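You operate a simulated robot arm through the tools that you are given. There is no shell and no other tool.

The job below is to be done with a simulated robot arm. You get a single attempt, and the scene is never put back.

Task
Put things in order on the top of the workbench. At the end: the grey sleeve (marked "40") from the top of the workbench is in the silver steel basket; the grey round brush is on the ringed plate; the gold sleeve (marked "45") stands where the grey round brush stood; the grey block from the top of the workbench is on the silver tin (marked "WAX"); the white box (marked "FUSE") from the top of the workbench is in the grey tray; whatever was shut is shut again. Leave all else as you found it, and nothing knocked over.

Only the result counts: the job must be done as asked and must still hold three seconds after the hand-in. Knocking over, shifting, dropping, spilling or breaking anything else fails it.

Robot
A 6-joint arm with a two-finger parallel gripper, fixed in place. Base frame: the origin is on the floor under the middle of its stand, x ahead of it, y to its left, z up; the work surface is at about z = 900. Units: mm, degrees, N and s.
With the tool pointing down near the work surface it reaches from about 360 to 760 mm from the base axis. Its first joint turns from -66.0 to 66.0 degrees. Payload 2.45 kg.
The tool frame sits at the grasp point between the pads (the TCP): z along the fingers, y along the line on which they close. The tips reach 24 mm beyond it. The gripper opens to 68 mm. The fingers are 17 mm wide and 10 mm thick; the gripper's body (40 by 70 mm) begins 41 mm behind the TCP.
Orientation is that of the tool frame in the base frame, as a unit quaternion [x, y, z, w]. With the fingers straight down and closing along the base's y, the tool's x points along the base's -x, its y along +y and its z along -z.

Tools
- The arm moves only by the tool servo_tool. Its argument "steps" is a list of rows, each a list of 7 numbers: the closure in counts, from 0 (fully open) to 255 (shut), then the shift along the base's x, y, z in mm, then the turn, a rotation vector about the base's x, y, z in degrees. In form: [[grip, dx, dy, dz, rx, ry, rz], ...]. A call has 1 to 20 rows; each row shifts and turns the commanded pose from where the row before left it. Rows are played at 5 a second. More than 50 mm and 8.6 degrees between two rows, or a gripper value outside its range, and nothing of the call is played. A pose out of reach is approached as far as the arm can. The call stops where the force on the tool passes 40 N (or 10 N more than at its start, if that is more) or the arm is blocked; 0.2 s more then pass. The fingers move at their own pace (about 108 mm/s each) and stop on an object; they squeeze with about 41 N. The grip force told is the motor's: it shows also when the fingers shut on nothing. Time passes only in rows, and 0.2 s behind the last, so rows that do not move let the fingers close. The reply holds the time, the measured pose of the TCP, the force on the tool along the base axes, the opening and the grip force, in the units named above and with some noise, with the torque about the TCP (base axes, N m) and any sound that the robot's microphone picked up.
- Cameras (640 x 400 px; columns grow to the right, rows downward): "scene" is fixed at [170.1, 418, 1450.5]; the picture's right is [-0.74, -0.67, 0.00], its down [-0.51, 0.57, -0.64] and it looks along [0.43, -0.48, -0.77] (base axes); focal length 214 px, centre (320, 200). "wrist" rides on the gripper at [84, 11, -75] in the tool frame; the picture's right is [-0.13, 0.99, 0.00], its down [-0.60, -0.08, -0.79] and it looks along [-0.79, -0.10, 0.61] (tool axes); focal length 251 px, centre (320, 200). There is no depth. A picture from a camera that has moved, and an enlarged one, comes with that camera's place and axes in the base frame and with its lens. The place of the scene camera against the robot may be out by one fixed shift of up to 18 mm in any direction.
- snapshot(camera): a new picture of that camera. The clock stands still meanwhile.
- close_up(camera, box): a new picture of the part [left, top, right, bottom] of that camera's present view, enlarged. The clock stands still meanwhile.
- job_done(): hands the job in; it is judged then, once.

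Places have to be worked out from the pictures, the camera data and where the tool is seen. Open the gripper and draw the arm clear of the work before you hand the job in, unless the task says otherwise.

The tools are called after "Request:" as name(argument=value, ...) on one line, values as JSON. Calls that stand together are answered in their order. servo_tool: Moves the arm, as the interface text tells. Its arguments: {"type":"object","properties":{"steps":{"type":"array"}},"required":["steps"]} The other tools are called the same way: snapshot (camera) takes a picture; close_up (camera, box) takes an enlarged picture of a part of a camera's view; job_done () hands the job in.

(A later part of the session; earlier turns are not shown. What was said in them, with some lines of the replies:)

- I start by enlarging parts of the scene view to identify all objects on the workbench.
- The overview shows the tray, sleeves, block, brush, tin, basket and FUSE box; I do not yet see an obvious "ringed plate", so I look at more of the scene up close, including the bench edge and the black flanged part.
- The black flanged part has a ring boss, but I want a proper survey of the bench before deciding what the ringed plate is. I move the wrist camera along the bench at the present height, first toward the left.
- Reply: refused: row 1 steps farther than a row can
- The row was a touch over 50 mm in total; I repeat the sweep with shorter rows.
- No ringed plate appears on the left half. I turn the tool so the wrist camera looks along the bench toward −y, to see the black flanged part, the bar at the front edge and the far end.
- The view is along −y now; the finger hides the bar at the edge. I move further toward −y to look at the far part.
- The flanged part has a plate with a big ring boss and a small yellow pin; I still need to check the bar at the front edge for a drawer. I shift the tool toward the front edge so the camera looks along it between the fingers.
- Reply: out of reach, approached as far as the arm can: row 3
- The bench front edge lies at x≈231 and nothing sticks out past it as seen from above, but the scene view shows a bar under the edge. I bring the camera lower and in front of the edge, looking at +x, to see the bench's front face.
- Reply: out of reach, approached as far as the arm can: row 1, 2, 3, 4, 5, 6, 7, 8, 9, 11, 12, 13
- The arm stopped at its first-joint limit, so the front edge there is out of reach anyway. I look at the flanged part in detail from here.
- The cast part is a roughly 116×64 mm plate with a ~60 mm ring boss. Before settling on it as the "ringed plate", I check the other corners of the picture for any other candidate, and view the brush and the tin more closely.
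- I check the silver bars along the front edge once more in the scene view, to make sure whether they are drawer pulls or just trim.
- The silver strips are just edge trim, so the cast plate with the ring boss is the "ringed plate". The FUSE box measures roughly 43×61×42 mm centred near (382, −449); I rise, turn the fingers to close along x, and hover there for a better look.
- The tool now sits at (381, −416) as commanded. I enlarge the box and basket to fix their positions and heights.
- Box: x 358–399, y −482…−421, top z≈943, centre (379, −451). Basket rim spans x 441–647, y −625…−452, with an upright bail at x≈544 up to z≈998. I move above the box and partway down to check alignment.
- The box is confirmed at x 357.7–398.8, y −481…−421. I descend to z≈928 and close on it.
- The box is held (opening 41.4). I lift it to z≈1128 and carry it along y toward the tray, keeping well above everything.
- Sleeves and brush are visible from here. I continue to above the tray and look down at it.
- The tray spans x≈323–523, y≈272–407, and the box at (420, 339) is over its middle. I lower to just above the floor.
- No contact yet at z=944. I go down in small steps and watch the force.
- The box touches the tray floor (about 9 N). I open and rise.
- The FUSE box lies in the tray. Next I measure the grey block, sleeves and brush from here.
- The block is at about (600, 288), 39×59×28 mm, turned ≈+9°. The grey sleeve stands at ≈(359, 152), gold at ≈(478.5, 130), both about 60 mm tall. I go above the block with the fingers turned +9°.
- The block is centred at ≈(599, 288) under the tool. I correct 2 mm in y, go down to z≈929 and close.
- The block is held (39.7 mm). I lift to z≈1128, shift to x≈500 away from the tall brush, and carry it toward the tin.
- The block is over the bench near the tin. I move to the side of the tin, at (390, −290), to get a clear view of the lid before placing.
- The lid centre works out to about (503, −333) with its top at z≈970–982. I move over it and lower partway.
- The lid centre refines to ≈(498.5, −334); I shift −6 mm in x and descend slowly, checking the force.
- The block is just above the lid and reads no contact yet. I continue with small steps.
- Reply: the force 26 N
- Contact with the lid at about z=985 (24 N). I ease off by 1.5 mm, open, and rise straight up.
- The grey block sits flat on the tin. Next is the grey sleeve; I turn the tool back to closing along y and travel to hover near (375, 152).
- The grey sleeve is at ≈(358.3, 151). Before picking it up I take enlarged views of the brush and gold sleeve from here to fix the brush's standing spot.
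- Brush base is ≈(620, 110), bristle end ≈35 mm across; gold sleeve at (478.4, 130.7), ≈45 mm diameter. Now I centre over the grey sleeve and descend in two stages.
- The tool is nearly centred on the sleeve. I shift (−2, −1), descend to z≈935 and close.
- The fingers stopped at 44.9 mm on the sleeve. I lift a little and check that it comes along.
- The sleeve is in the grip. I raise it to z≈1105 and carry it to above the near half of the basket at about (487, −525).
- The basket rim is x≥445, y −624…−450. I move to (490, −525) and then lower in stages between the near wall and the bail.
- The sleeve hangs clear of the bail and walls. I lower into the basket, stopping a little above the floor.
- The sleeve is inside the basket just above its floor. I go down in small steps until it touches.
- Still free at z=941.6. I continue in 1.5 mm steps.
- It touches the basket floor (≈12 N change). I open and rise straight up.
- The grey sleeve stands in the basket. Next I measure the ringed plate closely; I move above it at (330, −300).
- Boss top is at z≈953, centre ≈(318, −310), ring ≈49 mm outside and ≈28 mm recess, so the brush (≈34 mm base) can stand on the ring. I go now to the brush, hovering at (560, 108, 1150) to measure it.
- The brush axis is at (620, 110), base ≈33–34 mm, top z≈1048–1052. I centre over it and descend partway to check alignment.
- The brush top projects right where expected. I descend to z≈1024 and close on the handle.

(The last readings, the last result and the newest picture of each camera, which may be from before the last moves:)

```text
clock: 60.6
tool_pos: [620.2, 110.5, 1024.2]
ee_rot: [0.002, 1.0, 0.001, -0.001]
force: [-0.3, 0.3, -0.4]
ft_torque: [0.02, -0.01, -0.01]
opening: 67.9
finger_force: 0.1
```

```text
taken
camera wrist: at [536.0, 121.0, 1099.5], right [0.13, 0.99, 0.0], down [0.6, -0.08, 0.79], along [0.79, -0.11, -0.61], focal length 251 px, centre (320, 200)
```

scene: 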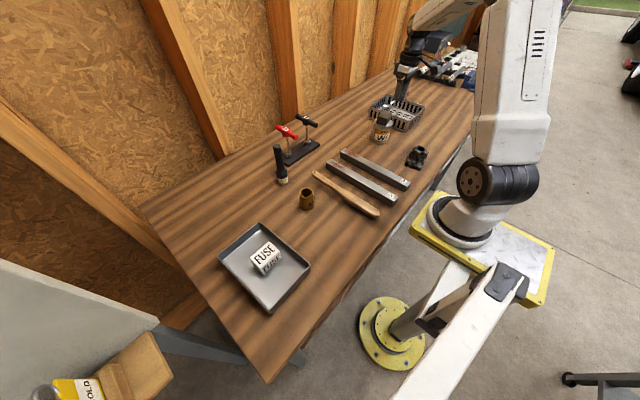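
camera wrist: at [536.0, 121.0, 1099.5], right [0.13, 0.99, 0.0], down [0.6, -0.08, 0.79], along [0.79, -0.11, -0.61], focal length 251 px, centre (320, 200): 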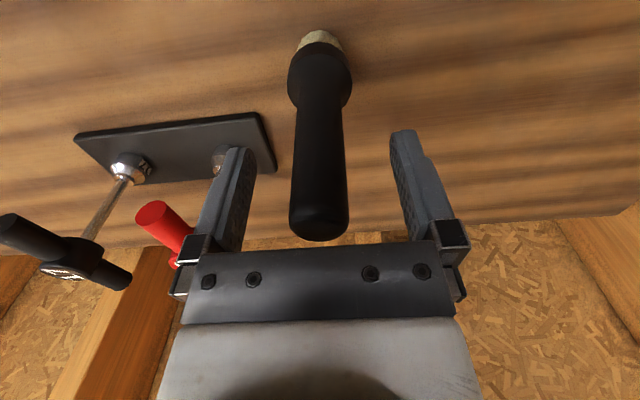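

The handle is centred between the fingers. I close on it.

Request:
servo_tool(steps=[[100, 0, 0, 0, 0, 0, 0], [180, 0, 0, 0, 0, 0, 0], [255, 0, 0, 0, 0, 0, 0], [255, 0, 0, 0, 0, 0, 0], [255, 0, 0, 0, 0, 0, 0]])

Request:
snapshot(camera="wrist")

```text
clock: 61.8
tool_pos: [620.3, 110.2, 1024.1]
ee_rot: [0.002, 1.0, 0.001, 0.0]
force: [-0.5, -1.3, -0.5]
ft_torque: [0.0, 0.02, 0.0]
opening: 23.5
finger_force: 40.2
```

```text
taken
camera wrist: at [536.1, 121.0, 1099.8], right [0.13, 0.99, 0.0], down [0.6, -0.08, 0.79], along [0.79, -0.11, -0.61], focal length 251 px, centre (320, 200)
```

wrist: 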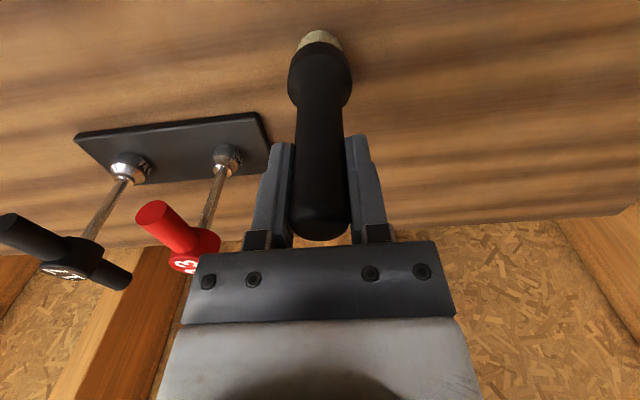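

The handle is gripped (23.5 mm). I lift well clear and carry it toward the ringed plate, away from the T-handles.

Request:
servo_tool(steps=[[255, 0, 0, 15, 0, 0, 0], [255, 0, 0, 40, 0, 0, 0], [255, 0, 0, 45, 0, 0, 0], [255, 0, 0, 45, 0, 0, 0], [255, -30, -10, 5, 0, 0, 0], [255, -30, -30, 0, 0, 0, 0], [255, -27, -38, 0, 0, 0, 0], [255, -27, -38, 0, 0, 0, 0], [255, -27, -38, 0, 0, 0, 0], [255, -27, -38, 0, 0, 0, 0], [255, -27, -38, 0, 0, 0, 0], [255, -27, -38, 0, 0, 0, 0], [255, -27, -38, 0, 0, 0, 0], [255, -20, -38, 0, 0, 0, 0], [255, -10, -38, 0, 0, 0, 0], [255, 0, 0, 0, 0, 0, 0]])

Request:
snapshot(camera="wrist")

Request:
snapshot(camera="scene")

```text
clock: 65.2
tool_pos: [341.8, -270.9, 1174.5]
ee_rot: [0.001, 1.0, 0.001, 0.0]
force: [-0.6, 0.2, -0.7]
ft_torque: [0.0, 0.0, 0.01]
opening: 23.6
finger_force: 40.0
```

```text
taken
camera wrist: at [258.1, -260.1, 1250.8], right [0.13, 0.99, 0.0], down [0.6, -0.08, 0.79], along [0.79, -0.1, -0.61], focal length 251 px, centre (320, 200)
```

wrist: 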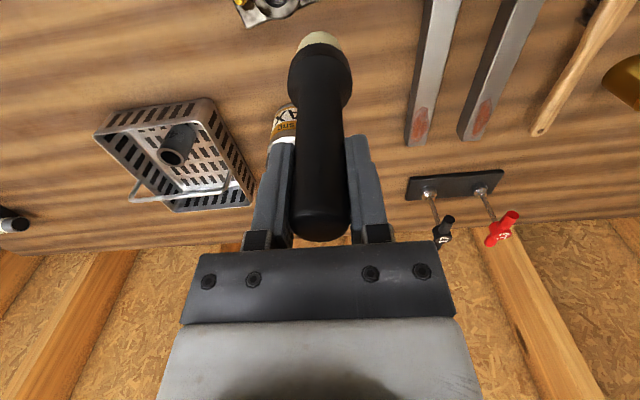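

```text
taken
```

scene: 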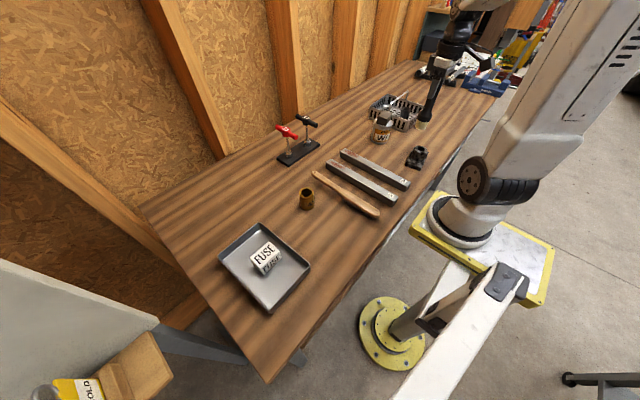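

The brush hangs upright. I move over the ring centre (318, −310) and descend to leave about 25 mm clearance.

Request:
servo_tool(steps=[[255, -12, -20, 0, 0, 0, 0], [255, -11.6, -19.2, 0, 0, 0, 0], [255, 0, 0, -40, 0, 0, 0], [255, 0, 0, -34, 0, 0, 0], [255, 0, 0, 0, 0, 0, 0]])

Request:
snapshot(camera="wrist")

Request:
close_up(camera="scene", box=[380, 100, 460, 180])

Request:
close_up(camera="wrist", box=[240, 0, 400, 100])

```text
clock: 66.4
tool_pos: [317.6, -308.3, 1101.1]
ee_rot: [0.001, 1.0, -0.001, 0.001]
force: [0.3, -0.7, -0.9]
ft_torque: [-0.01, -0.04, 0.01]
opening: 23.5
finger_force: 39.6
```

```text
taken
camera wrist: at [233.3, -298.2, 1177.7], right [0.13, 0.99, 0.0], down [0.6, -0.08, 0.79], along [0.79, -0.11, -0.61], focal length 251 px, centre (320, 200)
```

wrist: 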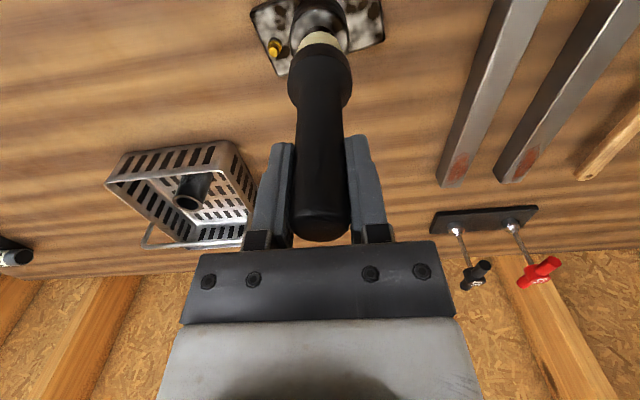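

```text
5.00 times, centred on (420, 140) of scene
camera zoom: at [170.1, 418.0, 1450.5], right [-0.74, -0.67, 0.0], down [-0.51, 0.57, -0.64], along [0.43, -0.48, -0.77], focal length 1072 px, centre (-180, 500)
```

zoom: 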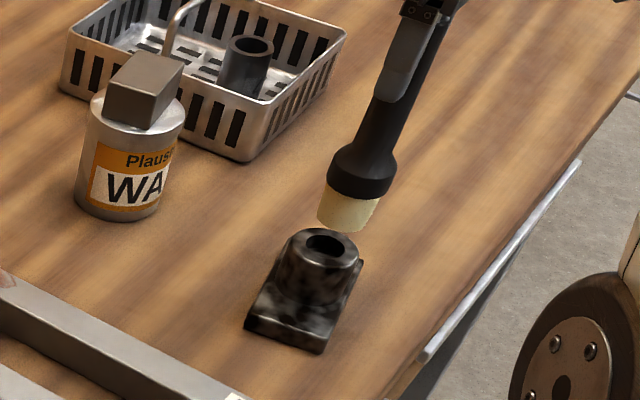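

```text
4.00 times, centred on (320, 50) of wrist
camera zoom: at [233.3, -298.2, 1177.7], right [0.13, 0.99, 0.0], down [0.6, -0.08, 0.79], along [0.79, -0.11, -0.61], focal length 1006 px, centre (320, 800)
```

zoom: 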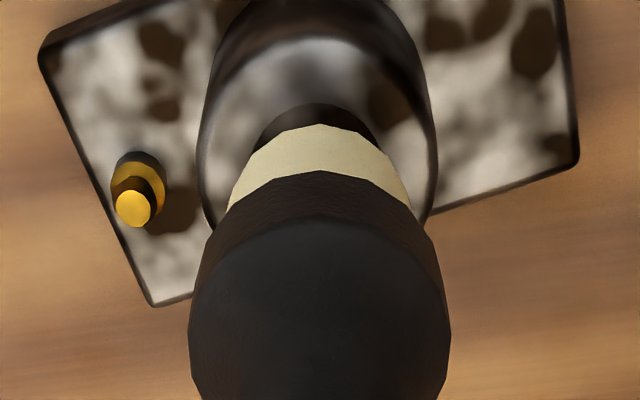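

Ring and brush are aligned within about 1–2 mm. I lower close, nudging −1 mm in y, then feel for contact in small steps.

Request:
servo_tool(steps=[[255, 0.3, -1, -10, 0, 0, 0], [255, 0, 0, -7, 0, 0, 0], [255, 0, 0, -3, 0, 0, 0], [255, 0, 0, 0, 0, 0, 0]])

Request:
close_up(camera="wrist", box=[240, 0, 400, 100])

Request:
close_up(camera="scene", box=[390, 115, 450, 175])

```text
clock: 67.4
tool_pos: [317.7, -311.0, 1081.8]
ee_rot: [0.002, 1.0, 0.001, -0.001]
force: [0.1, 0.3, -0.8]
ft_torque: [0.01, 0.01, 0.02]
opening: 23.8
finger_force: 39.9
```

```text
4.00 times, centred on (320, 50) of wrist
camera zoom: at [234.4, -299.7, 1157.2], right [0.13, 0.99, 0.0], down [0.6, -0.08, 0.79], along [0.79, -0.1, -0.61], focal length 1006 px, centre (320, 800)
```

zoom: 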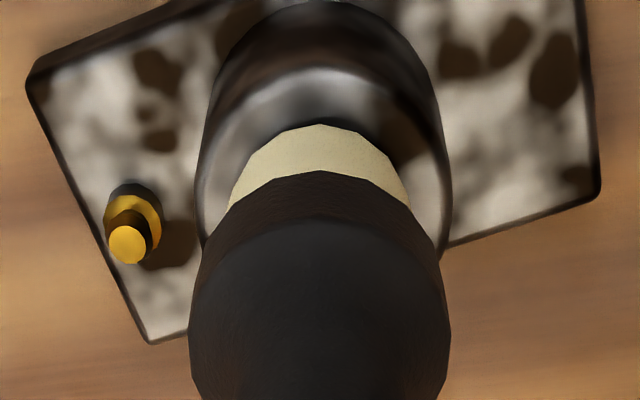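

```text
6.67 times, centred on (420, 145) of scene
camera zoom: at [170.1, 418.0, 1450.5], right [-0.74, -0.67, 0.0], down [-0.51, 0.57, -0.64], along [0.43, -0.48, -0.77], focal length 1430 px, centre (-347, 567)
```

zoom: 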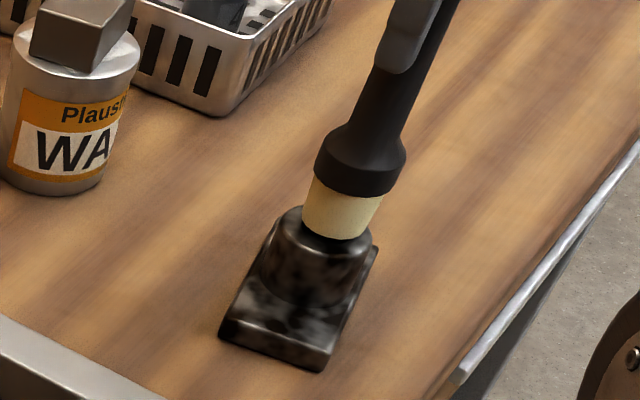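

Centres agree within a millimetre. I continue down in small steps to contact.

Request:
servo_tool(steps=[[255, 0, 0.8, -1.5, 0, 0, 0], [255, 0, 0, -1.5, 0, 0, 0], [255, 0, 0, -1, 0, 0, 0], [255, 0, 0, 0, 0, 0, 0]])

```text
clock: 68.4
tool_pos: [317.2, -310.2, 1076.2]
ee_rot: [0.002, 1.0, 0.0, 0.0]
force: [-0.2, -0.1, -0.7]
ft_torque: [0.0, -0.02, -0.01]
opening: 23.5
finger_force: 39.5
```

Request:
servo_tool(steps=[[255, 0, 0, -1, 0, 0, 0], [255, 0, 0, -1, 0, 0, 0], [255, 0, 0, 0, 0, 0, 0]])

Request:
close_up(camera="wrist", box=[240, 0, 400, 100])

Request:
close_up(camera="scene", box=[390, 115, 450, 175])

```text
clock: 69.2
tool_pos: [317.9, -310.5, 1075.2]
ee_rot: [0.001, 1.0, -0.001, 0.002]
force: [-3.4, 4.3, 30.3]
ft_torque: [0.59, 0.46, 0.02]
opening: 23.9
finger_force: 40.2
```

```text
4.00 times, centred on (320, 50) of wrist
camera zoom: at [234.1, -299.3, 1150.9], right [0.13, 0.99, 0.0], down [0.6, -0.08, 0.8], along [0.79, -0.11, -0.61], focal length 1006 px, centre (320, 800)
```

zoom: 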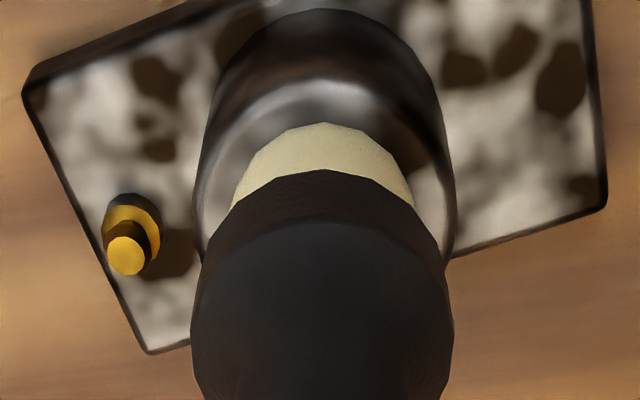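

```text
6.67 times, centred on (420, 145) of scene
camera zoom: at [169.6, 418.5, 1450.4], right [-0.74, -0.67, 0.0], down [-0.51, 0.57, -0.64], along [0.43, -0.48, -0.77], focal length 1430 px, centre (-347, 567)
```

zoom: 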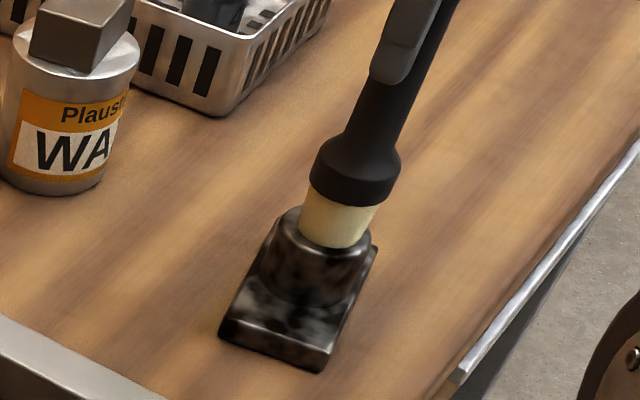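

The brush presses on the ring (30 N). I ease off until the force is small, then open gently.

Request:
servo_tool(steps=[[255, 0, 0, 0.7, 0, 0, 0], [255, 0, 0, 0.6, 0, 0, 0], [255, 0, 0, 0, 0, 0, 0]])

```text
clock: 70.0
tool_pos: [318.5, -310.6, 1075.3]
ee_rot: [0.002, 1.0, -0.001, 0.002]
force: [3.3, 1.1, 18.1]
ft_torque: [0.12, -0.51, -0.03]
opening: 23.9
finger_force: 40.0
```

Request:
servo_tool(steps=[[255, 0, 0, 0.6, 0, 0, 0], [255, 0, 0, 0.4, 0, 0, 0], [255, 0, 0, 0, 0, 0, 0]])

```text
clock: 70.8
tool_pos: [317.4, -309.3, 1075.0]
ee_rot: [0.001, 1.0, 0.001, -0.001]
force: [-0.1, -0.1, -0.1]
ft_torque: [0.03, 0.0, 0.03]
opening: 23.5
finger_force: 39.7
```

Force is about zero, the brush just resting. I open the fingers gradually and check it stands.

Request:
servo_tool(steps=[[150, 0, 0, 0, 0, 0, 0], [120, 0, 0, 0, 0, 0, 0], [60, 0, 0, 0, 0, 0, 0], [0, 0, 0, 0, 0, 0, 0], [0, 0, 0, 0, 0, 0, 0]])

Request:
snapshot(camera="wrist")

Request:
close_up(camera="scene", box=[390, 105, 460, 175])

```text
clock: 72.0
tool_pos: [317.6, -309.8, 1076.9]
ee_rot: [0.001, 1.0, 0.0, 0.0]
force: [-0.4, 0.8, -0.8]
ft_torque: [0.0, 0.03, 0.0]
opening: 67.9
finger_force: 0.2
```

```text
taken
camera wrist: at [234.0, -299.5, 1152.5], right [0.13, 0.99, 0.0], down [0.6, -0.08, 0.79], along [0.79, -0.11, -0.61], focal length 251 px, centre (320, 200)
```

wrist: 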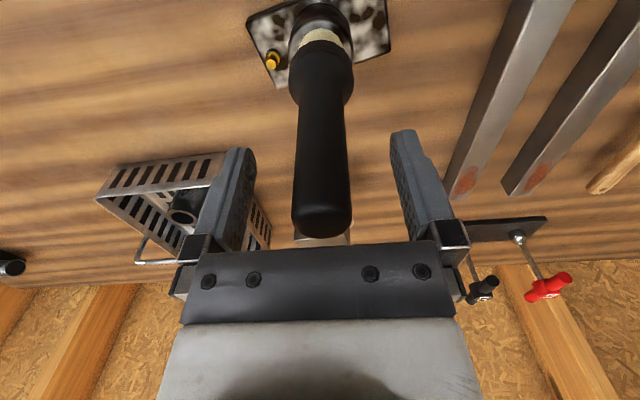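

```text
5.71 times, centred on (425, 140) of scene
camera zoom: at [170.1, 418.0, 1450.5], right [-0.74, -0.67, 0.0], down [-0.51, 0.57, -0.64], along [0.43, -0.48, -0.77], focal length 1226 px, centre (-280, 543)
```

zoom: 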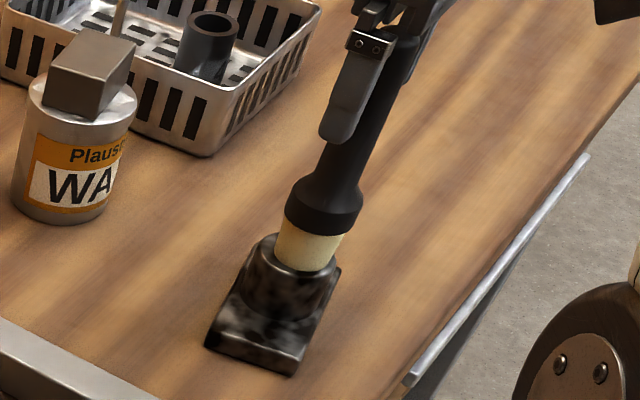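

The brush stands on the ring unaided. I rise straight up past its top before moving sideways.

Request:
servo_tool(steps=[[0, 0, 0, 20, 0, 0, 0], [0, 0, 0, 35, 0, 0, 0], [0, 0, 0, 40, 0, 0, 0], [0, 0, 0, 0, 0, 0, 0]])

Request:
close_up(camera="scene", box=[390, 105, 460, 175])

Request:
snapshot(camera="wrist")

```text
clock: 73.0
tool_pos: [318.0, -308.3, 1172.3]
ee_rot: [0.002, 1.0, 0.0, -0.001]
force: [-0.7, -0.4, 0.3]
ft_torque: [-0.01, 0.02, 0.0]
opening: 68.1
finger_force: 0.2
```

```text
5.71 times, centred on (425, 140) of scene
camera zoom: at [170.1, 418.0, 1450.5], right [-0.74, -0.67, 0.0], down [-0.51, 0.57, -0.64], along [0.43, -0.48, -0.77], focal length 1226 px, centre (-280, 543)
```

zoom: 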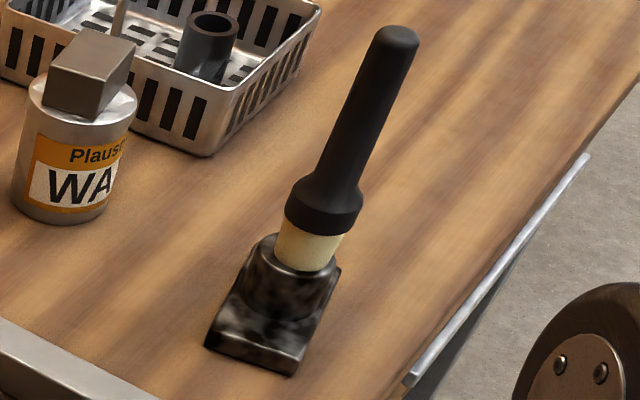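

```text
taken
camera wrist: at [233.6, -297.0, 1247.6], right [0.13, 0.99, 0.0], down [0.6, -0.08, 0.79], along [0.79, -0.1, -0.61], focal length 251 px, centre (320, 200)
```

wrist: 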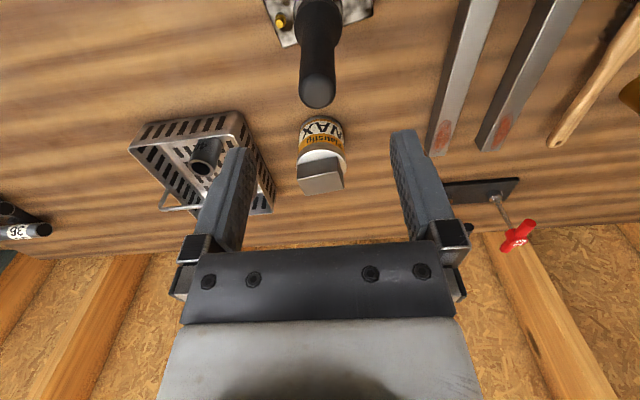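

All four earlier placements look good. Now the gold sleeve: I travel to hover at about (470, 131).

Request:
servo_tool(steps=[[0, 15, 43.9, 0, 0, 0, 0], [0, 15, 43.9, 0, 0, 0, 0], [0, 15, 43.9, 0, 0, 0, 0], [0, 15, 43.9, 0, 0, 0, 0], [0, 15, 43.9, -10, 0, 0, 0], [0, 15, 43.9, -10, 0, 0, 0], [0, 15, 43.9, -10, 0, 0, 0], [0, 15, 43.9, -10, 0, 0, 0], [0, 15, 43.9, -10, 0, 0, 0], [0, 17, 43.9, -10, 0, 0, 0], [0, 0, 0, 0, 0, 0, 0]])

Request:
snapshot(camera="wrist")

Request:
close_up(camera="wrist", box=[260, 0, 380, 90])

```text
clock: 75.4
tool_pos: [469.6, 127.5, 1110.8]
ee_rot: [0.002, 1.0, 0.0, 0.002]
force: [0.3, 0.2, 0.0]
ft_torque: [-0.03, 0.0, 0.01]
opening: 68.3
finger_force: 0.1
```

```text
taken
camera wrist: at [385.3, 139.0, 1187.4], right [0.13, 0.99, 0.0], down [0.6, -0.08, 0.79], along [0.79, -0.11, -0.61], focal length 251 px, centre (320, 200)
```

wrist: 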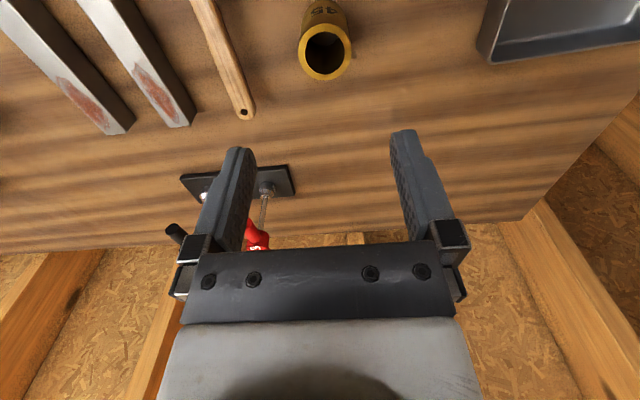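

```text
4.44 times, centred on (320, 45) of wrist
camera zoom: at [385.3, 139.0, 1187.4], right [0.13, 0.99, 0.0], down [0.6, -0.08, 0.79], along [0.79, -0.11, -0.61], focal length 1118 px, centre (320, 889)
```

zoom: 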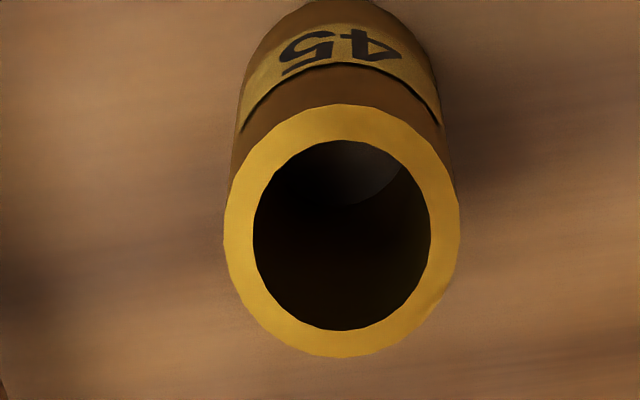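

The gold sleeve's centre is (476.6, 130.8), top z≈962. I centre above it and descend partway.

Request:
servo_tool(steps=[[0, 6.8, 2.5, -40, 0, 0, 0], [0, 0, 0, -40, 0, 0, 0], [0, 0, 0, -20, 0, 0, 0], [0, 0, 0, 0, 0, 0, 0]])

Request:
snapshot(camera="wrist")

```text
clock: 76.4
tool_pos: [474.9, 129.8, 1011.7]
ee_rot: [0.001, 1.0, 0.0, 0.0]
force: [-0.9, 0.4, 1.2]
ft_torque: [-0.03, 0.0, -0.01]
opening: 68.2
finger_force: 0.1
```

```text
taken
camera wrist: at [392.1, 140.7, 1087.4], right [0.13, 0.99, 0.0], down [0.6, -0.08, 0.79], along [0.79, -0.11, -0.61], focal length 251 px, centre (320, 200)
```

wrist: 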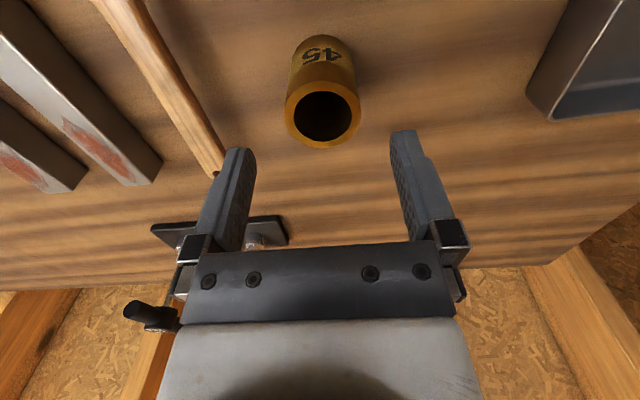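

Alignment is good. I go down to z≈937 and close on the gold sleeve.

Request:
servo_tool(steps=[[0, 0.5, 1, -35, 0, 0, 0], [0, 0, 0, -25, 0, 0, 0], [0, 0, 0, -14, 0, 0, 0], [0, 0, 0, 0, 0, 0, 0], [255, 0, 0, 0, 0, 0, 0], [255, 0, 0, 0, 0, 0, 0], [255, 0, 0, 0, 0, 0, 0]])

Request:
snapshot(camera="wrist")

```text
clock: 78.0
tool_pos: [475.9, 131.9, 938.5]
ee_rot: [0.002, 1.0, 0.0, -0.001]
force: [1.0, -0.2, 0.8]
ft_torque: [0.03, -0.07, -0.03]
opening: 50.5
finger_force: 40.7
```

```text
taken
camera wrist: at [392.9, 143.0, 1013.4], right [0.13, 0.99, 0.0], down [0.6, -0.08, 0.79], along [0.79, -0.1, -0.61], focal length 251 px, centre (320, 200)
```

wrist: 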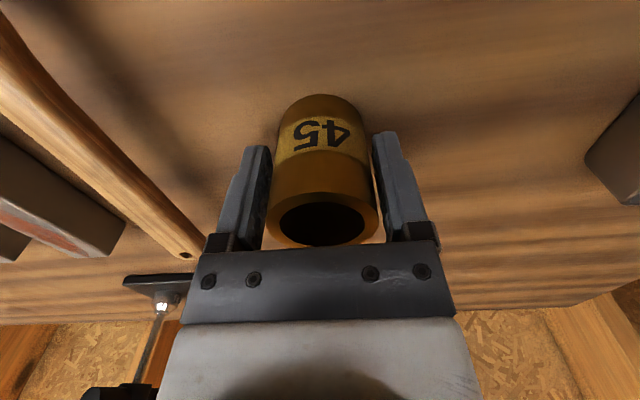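

The gold sleeve is held centred. I lift 70 mm and carry it to the brush's former spot (620.2, 110.3).

Request:
servo_tool(steps=[[255, 0, 0, 20, 0, 0, 0], [255, 0, 0, 40, 0, 0, 0], [255, 0, 0, 10, 0, 0, 0], [255, 36, -5.3, 0, 0, 0, 0], [255, 36, -5.3, 0, 0, 0, 0], [255, 36, -5.3, 0, 0, 0, 0], [255, 36.3, -5.2, 0, 0, 0, 0], [255, 0, 0, 0, 0, 0, 0], [255, 0, 0, 0, 0, 0, 0]])

Request:
snapshot(camera="wrist")

Request:
close_up(camera="scene", box=[240, 110, 340, 210])

```text
clock: 80.0
tool_pos: [621.5, 109.8, 1008.3]
ee_rot: [0.001, 1.0, 0.0, 0.0]
force: [0.4, -0.4, -3.5]
ft_torque: [0.01, -0.01, -0.03]
opening: 50.4
finger_force: 40.7
```

```text
taken
camera wrist: at [537.4, 121.3, 1083.8], right [0.13, 0.99, 0.0], down [0.6, -0.08, 0.79], along [0.79, -0.11, -0.61], focal length 251 px, centre (320, 200)
```

wrist: 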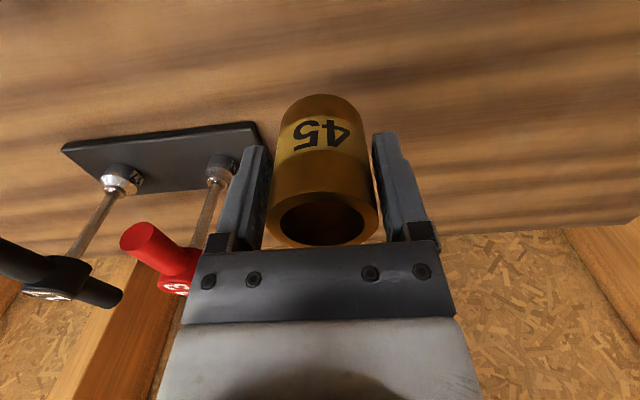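

```text
4.00 times, centred on (290, 160) of scene
camera zoom: at [170.2, 418.0, 1450.5], right [-0.74, -0.67, 0.0], down [-0.51, 0.57, -0.64], along [0.43, -0.48, -0.77], focal length 858 px, centre (440, 360)
```

zoom: 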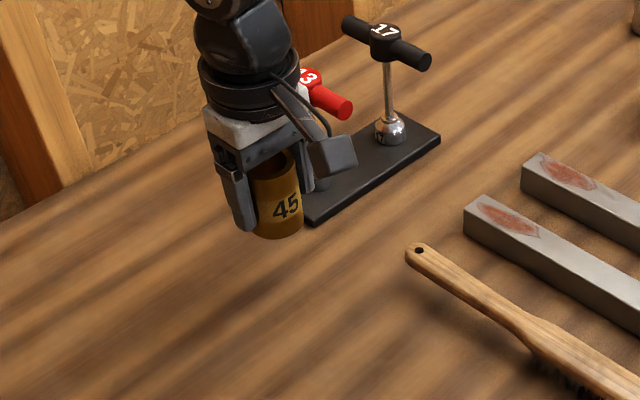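

I lower the sleeve to just above the bench, then feel for contact.

Request:
servo_tool(steps=[[255, -0.5, 0.3, -30, 0, 0, 0], [255, 0, 0, -25, 0, 0, 0], [255, 0, 0, -10, 0, 0, 0], [255, 0, 0, -2, 0, 0, 0], [255, 0, 0, 0, 0, 0, 0]])

```text
clock: 81.2
tool_pos: [620.9, 112.9, 939.3]
ee_rot: [0.001, 1.0, 0.0, 0.0]
force: [-0.4, -0.7, -3.4]
ft_torque: [0.01, 0.02, -0.06]
opening: 50.5
finger_force: 40.7
```

Still free. I take another small step and re-read the pose.

Request:
servo_tool(steps=[[255, 0, 0, -1, 0, 0, 0], [255, 0, 0, -1, 0, 0, 0], [255, 0, 0, 0, 0, 0, 0]])

```text
clock: 82.0
tool_pos: [621.3, 111.6, 938.7]
ee_rot: [0.001, 1.0, 0.0, 0.0]
force: [-0.6, 0.1, -3.2]
ft_torque: [0.03, 0.02, 0.02]
opening: 50.5
finger_force: 40.8
```

Request:
servo_tool(steps=[[255, 0, 0, -1, 0, 0, 0], [255, 0, 0, -1, 0, 0, 0], [255, 0, 0, 0, 0, 0, 0]])

```text
clock: 82.8
tool_pos: [621.2, 112.6, 937.9]
ee_rot: [0.001, 1.0, 0.0, 0.002]
force: [-4.6, 2.0, 16.8]
ft_torque: [-0.04, 0.55, -0.1]
opening: 50.5
finger_force: 41.0
```

The sleeve touches the bench at (621, 112), within about 2 mm of the brush's old spot. I ease off, open and rise.

Request:
servo_tool(steps=[[255, 0, 0, 0.8, 0, 0, 0], [255, 0, 0, 0.4, 0, 0, 0], [60, 0, 0, 0, 0, 0, 0], [30, 0, 0, 0, 0, 0, 0], [0, 0, 0, 0, 0, 0, 0], [0, 0, 0, 0, 0, 0, 0], [0, 0, 0, 20, 0, 0, 0], [0, 0, 0, 40, 0, 0, 0], [0, 0, 0, 45, 0, 0, 0], [0, 0, 0, 45, 0, 0, 0], [0, 0, 0, 0, 0, 0, 0]])

Request:
snapshot(camera="wrist")

Request:
snapshot(camera="scene")

```text
clock: 85.2
tool_pos: [618.6, 109.5, 1088.1]
ee_rot: [0.003, 1.0, 0.0, 0.0]
force: [0.2, 0.4, -0.1]
ft_torque: [0.0, 0.01, -0.01]
opening: 67.9
finger_force: 0.1
```

```text
taken
camera wrist: at [534.6, 121.6, 1164.9], right [0.13, 0.99, 0.0], down [0.6, -0.08, 0.79], along [0.79, -0.11, -0.61], focal length 251 px, centre (320, 200)
```

wrist: 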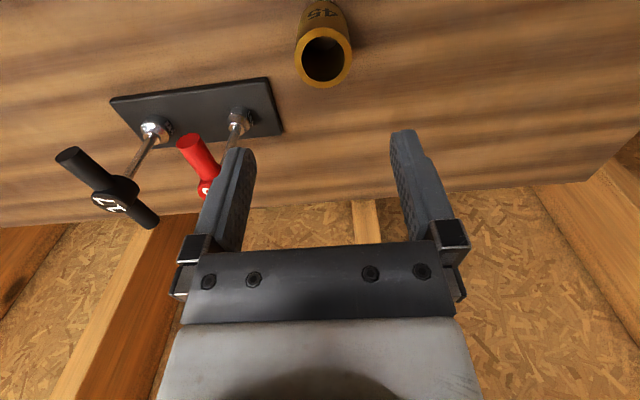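

```text
taken
```

scene: 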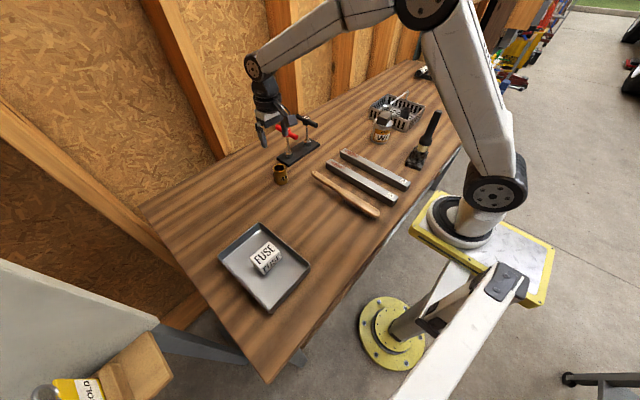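

The gold sleeve stands upright at ≈(619–621, 112). I raise the arm and draw it back clear of all objects, then take a final look.

Request:
servo_tool(steps=[[0, 0, 0, 45, 0, 0, 0], [0, 0, 0, 45, 0, 0, 0], [0, -40, 0, 5, 0, 0, 0], [0, -40, 0, 5, 0, 0, 0], [0, -40, 0, 5, 0, 0, 0], [0, -40, 0, 0, 0, 0, 0], [0, -40, 0, 0, 0, 0, 0], [0, 0, -20, 0, 0, 0, 0], [0, 0, 0, 0, 0, 0, 0], [0, 0, 0, 0, 0, 0, 0]])

Request:
snapshot(camera="scene")

Request:
close_up(camera="scene", box=[360, 80, 460, 180])

Request:
close_up(camera="scene", box=[200, 130, 340, 320])

Request:
snapshot(camera="wrist")

```text
clock: 87.4
tool_pos: [420.4, 91.2, 1193.5]
ee_rot: [0.001, 1.0, 0.0, 0.0]
force: [-0.4, -1.0, -0.4]
ft_torque: [0.02, 0.01, -0.02]
opening: 68.0
finger_force: 0.0
```

```text
taken
```

scene: 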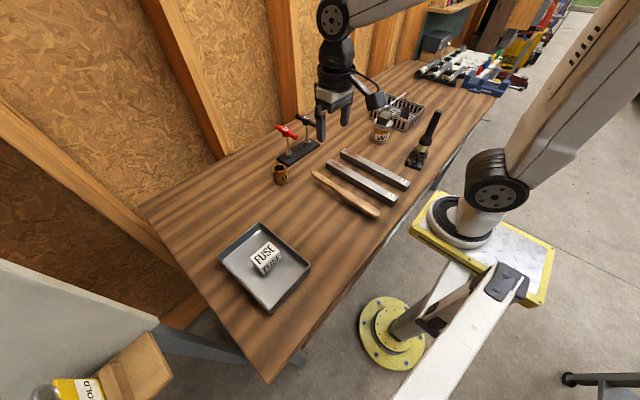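

```text
4.00 times, centred on (410, 130) of scene
camera zoom: at [170.1, 418.0, 1450.5], right [-0.74, -0.67, 0.0], down [-0.51, 0.57, -0.64], along [0.43, -0.48, -0.77], focal length 858 px, centre (-40, 480)
```

zoom: 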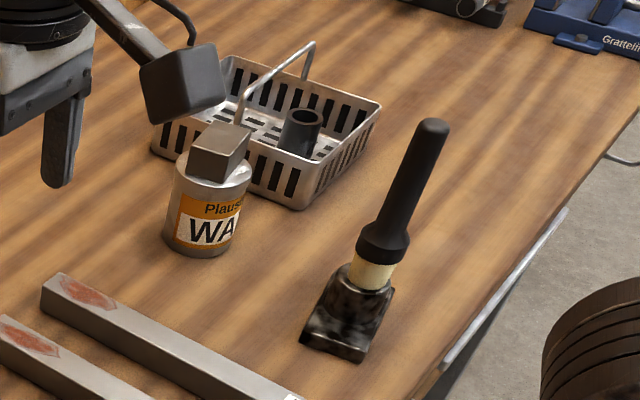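

```text
2.11 times, centred on (270, 225) of scene
camera zoom: at [170.1, 418.0, 1450.5], right [-0.74, -0.67, 0.0], down [-0.51, 0.57, -0.64], along [0.43, -0.48, -0.77], focal length 452 px, centre (425, 147)
```

zoom: 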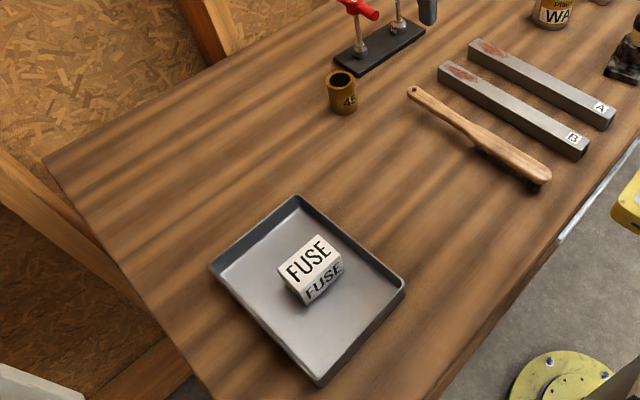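

```text
taken
camera wrist: at [336.9, 102.1, 1268.5], right [0.13, 0.99, 0.0], down [0.6, -0.08, 0.79], along [0.79, -0.11, -0.61], focal length 251 px, centre (320, 200)
```

wrist: 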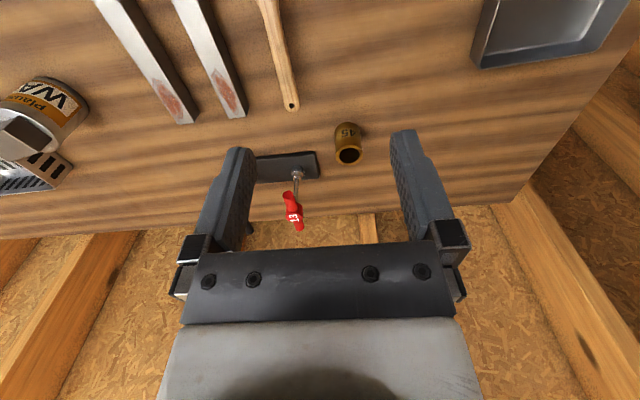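

Final pictures show the FUSE box in the tray, the grey sleeve in the basket, the block on the WAX tin, the brush standing on the ringed plate and the gold sleeve on the brush's old spot. Nothing has tipped over and the gripper is open and clear, so I hand the job in.

Request:
job_done()

```text
The job is handed in.
```

I made all five moves and handed the job in. In the last pictures everything was standing and nothing else looked shifted. No verdict has come back yet.

- **Grey sleeve (40):** upright in the silver steel basket, on the near side of the handle.
- **Grey round brush:** standing bristles-down on the raised ring of the dark cast plate near the front edge. That was the only thing on the bench that fitted "ringed plate", so this placement rests on my reading of that name. Likewise, I took the black-handled brush with cream bristles to be the "grey round brush".
- **Gold sleeve (45):** upright within about 3 mm of where the brush stood, at roughly x = 620, y = 112.
- **Grey block:** flat on the lid of the WAX tin.
- **White FUSE box:** in the middle of the grey tray.

I opened nothing, so nothing needed shutting again. The gripper is open, and the arm is raised and drawn back above the bench, clear of everything on it.
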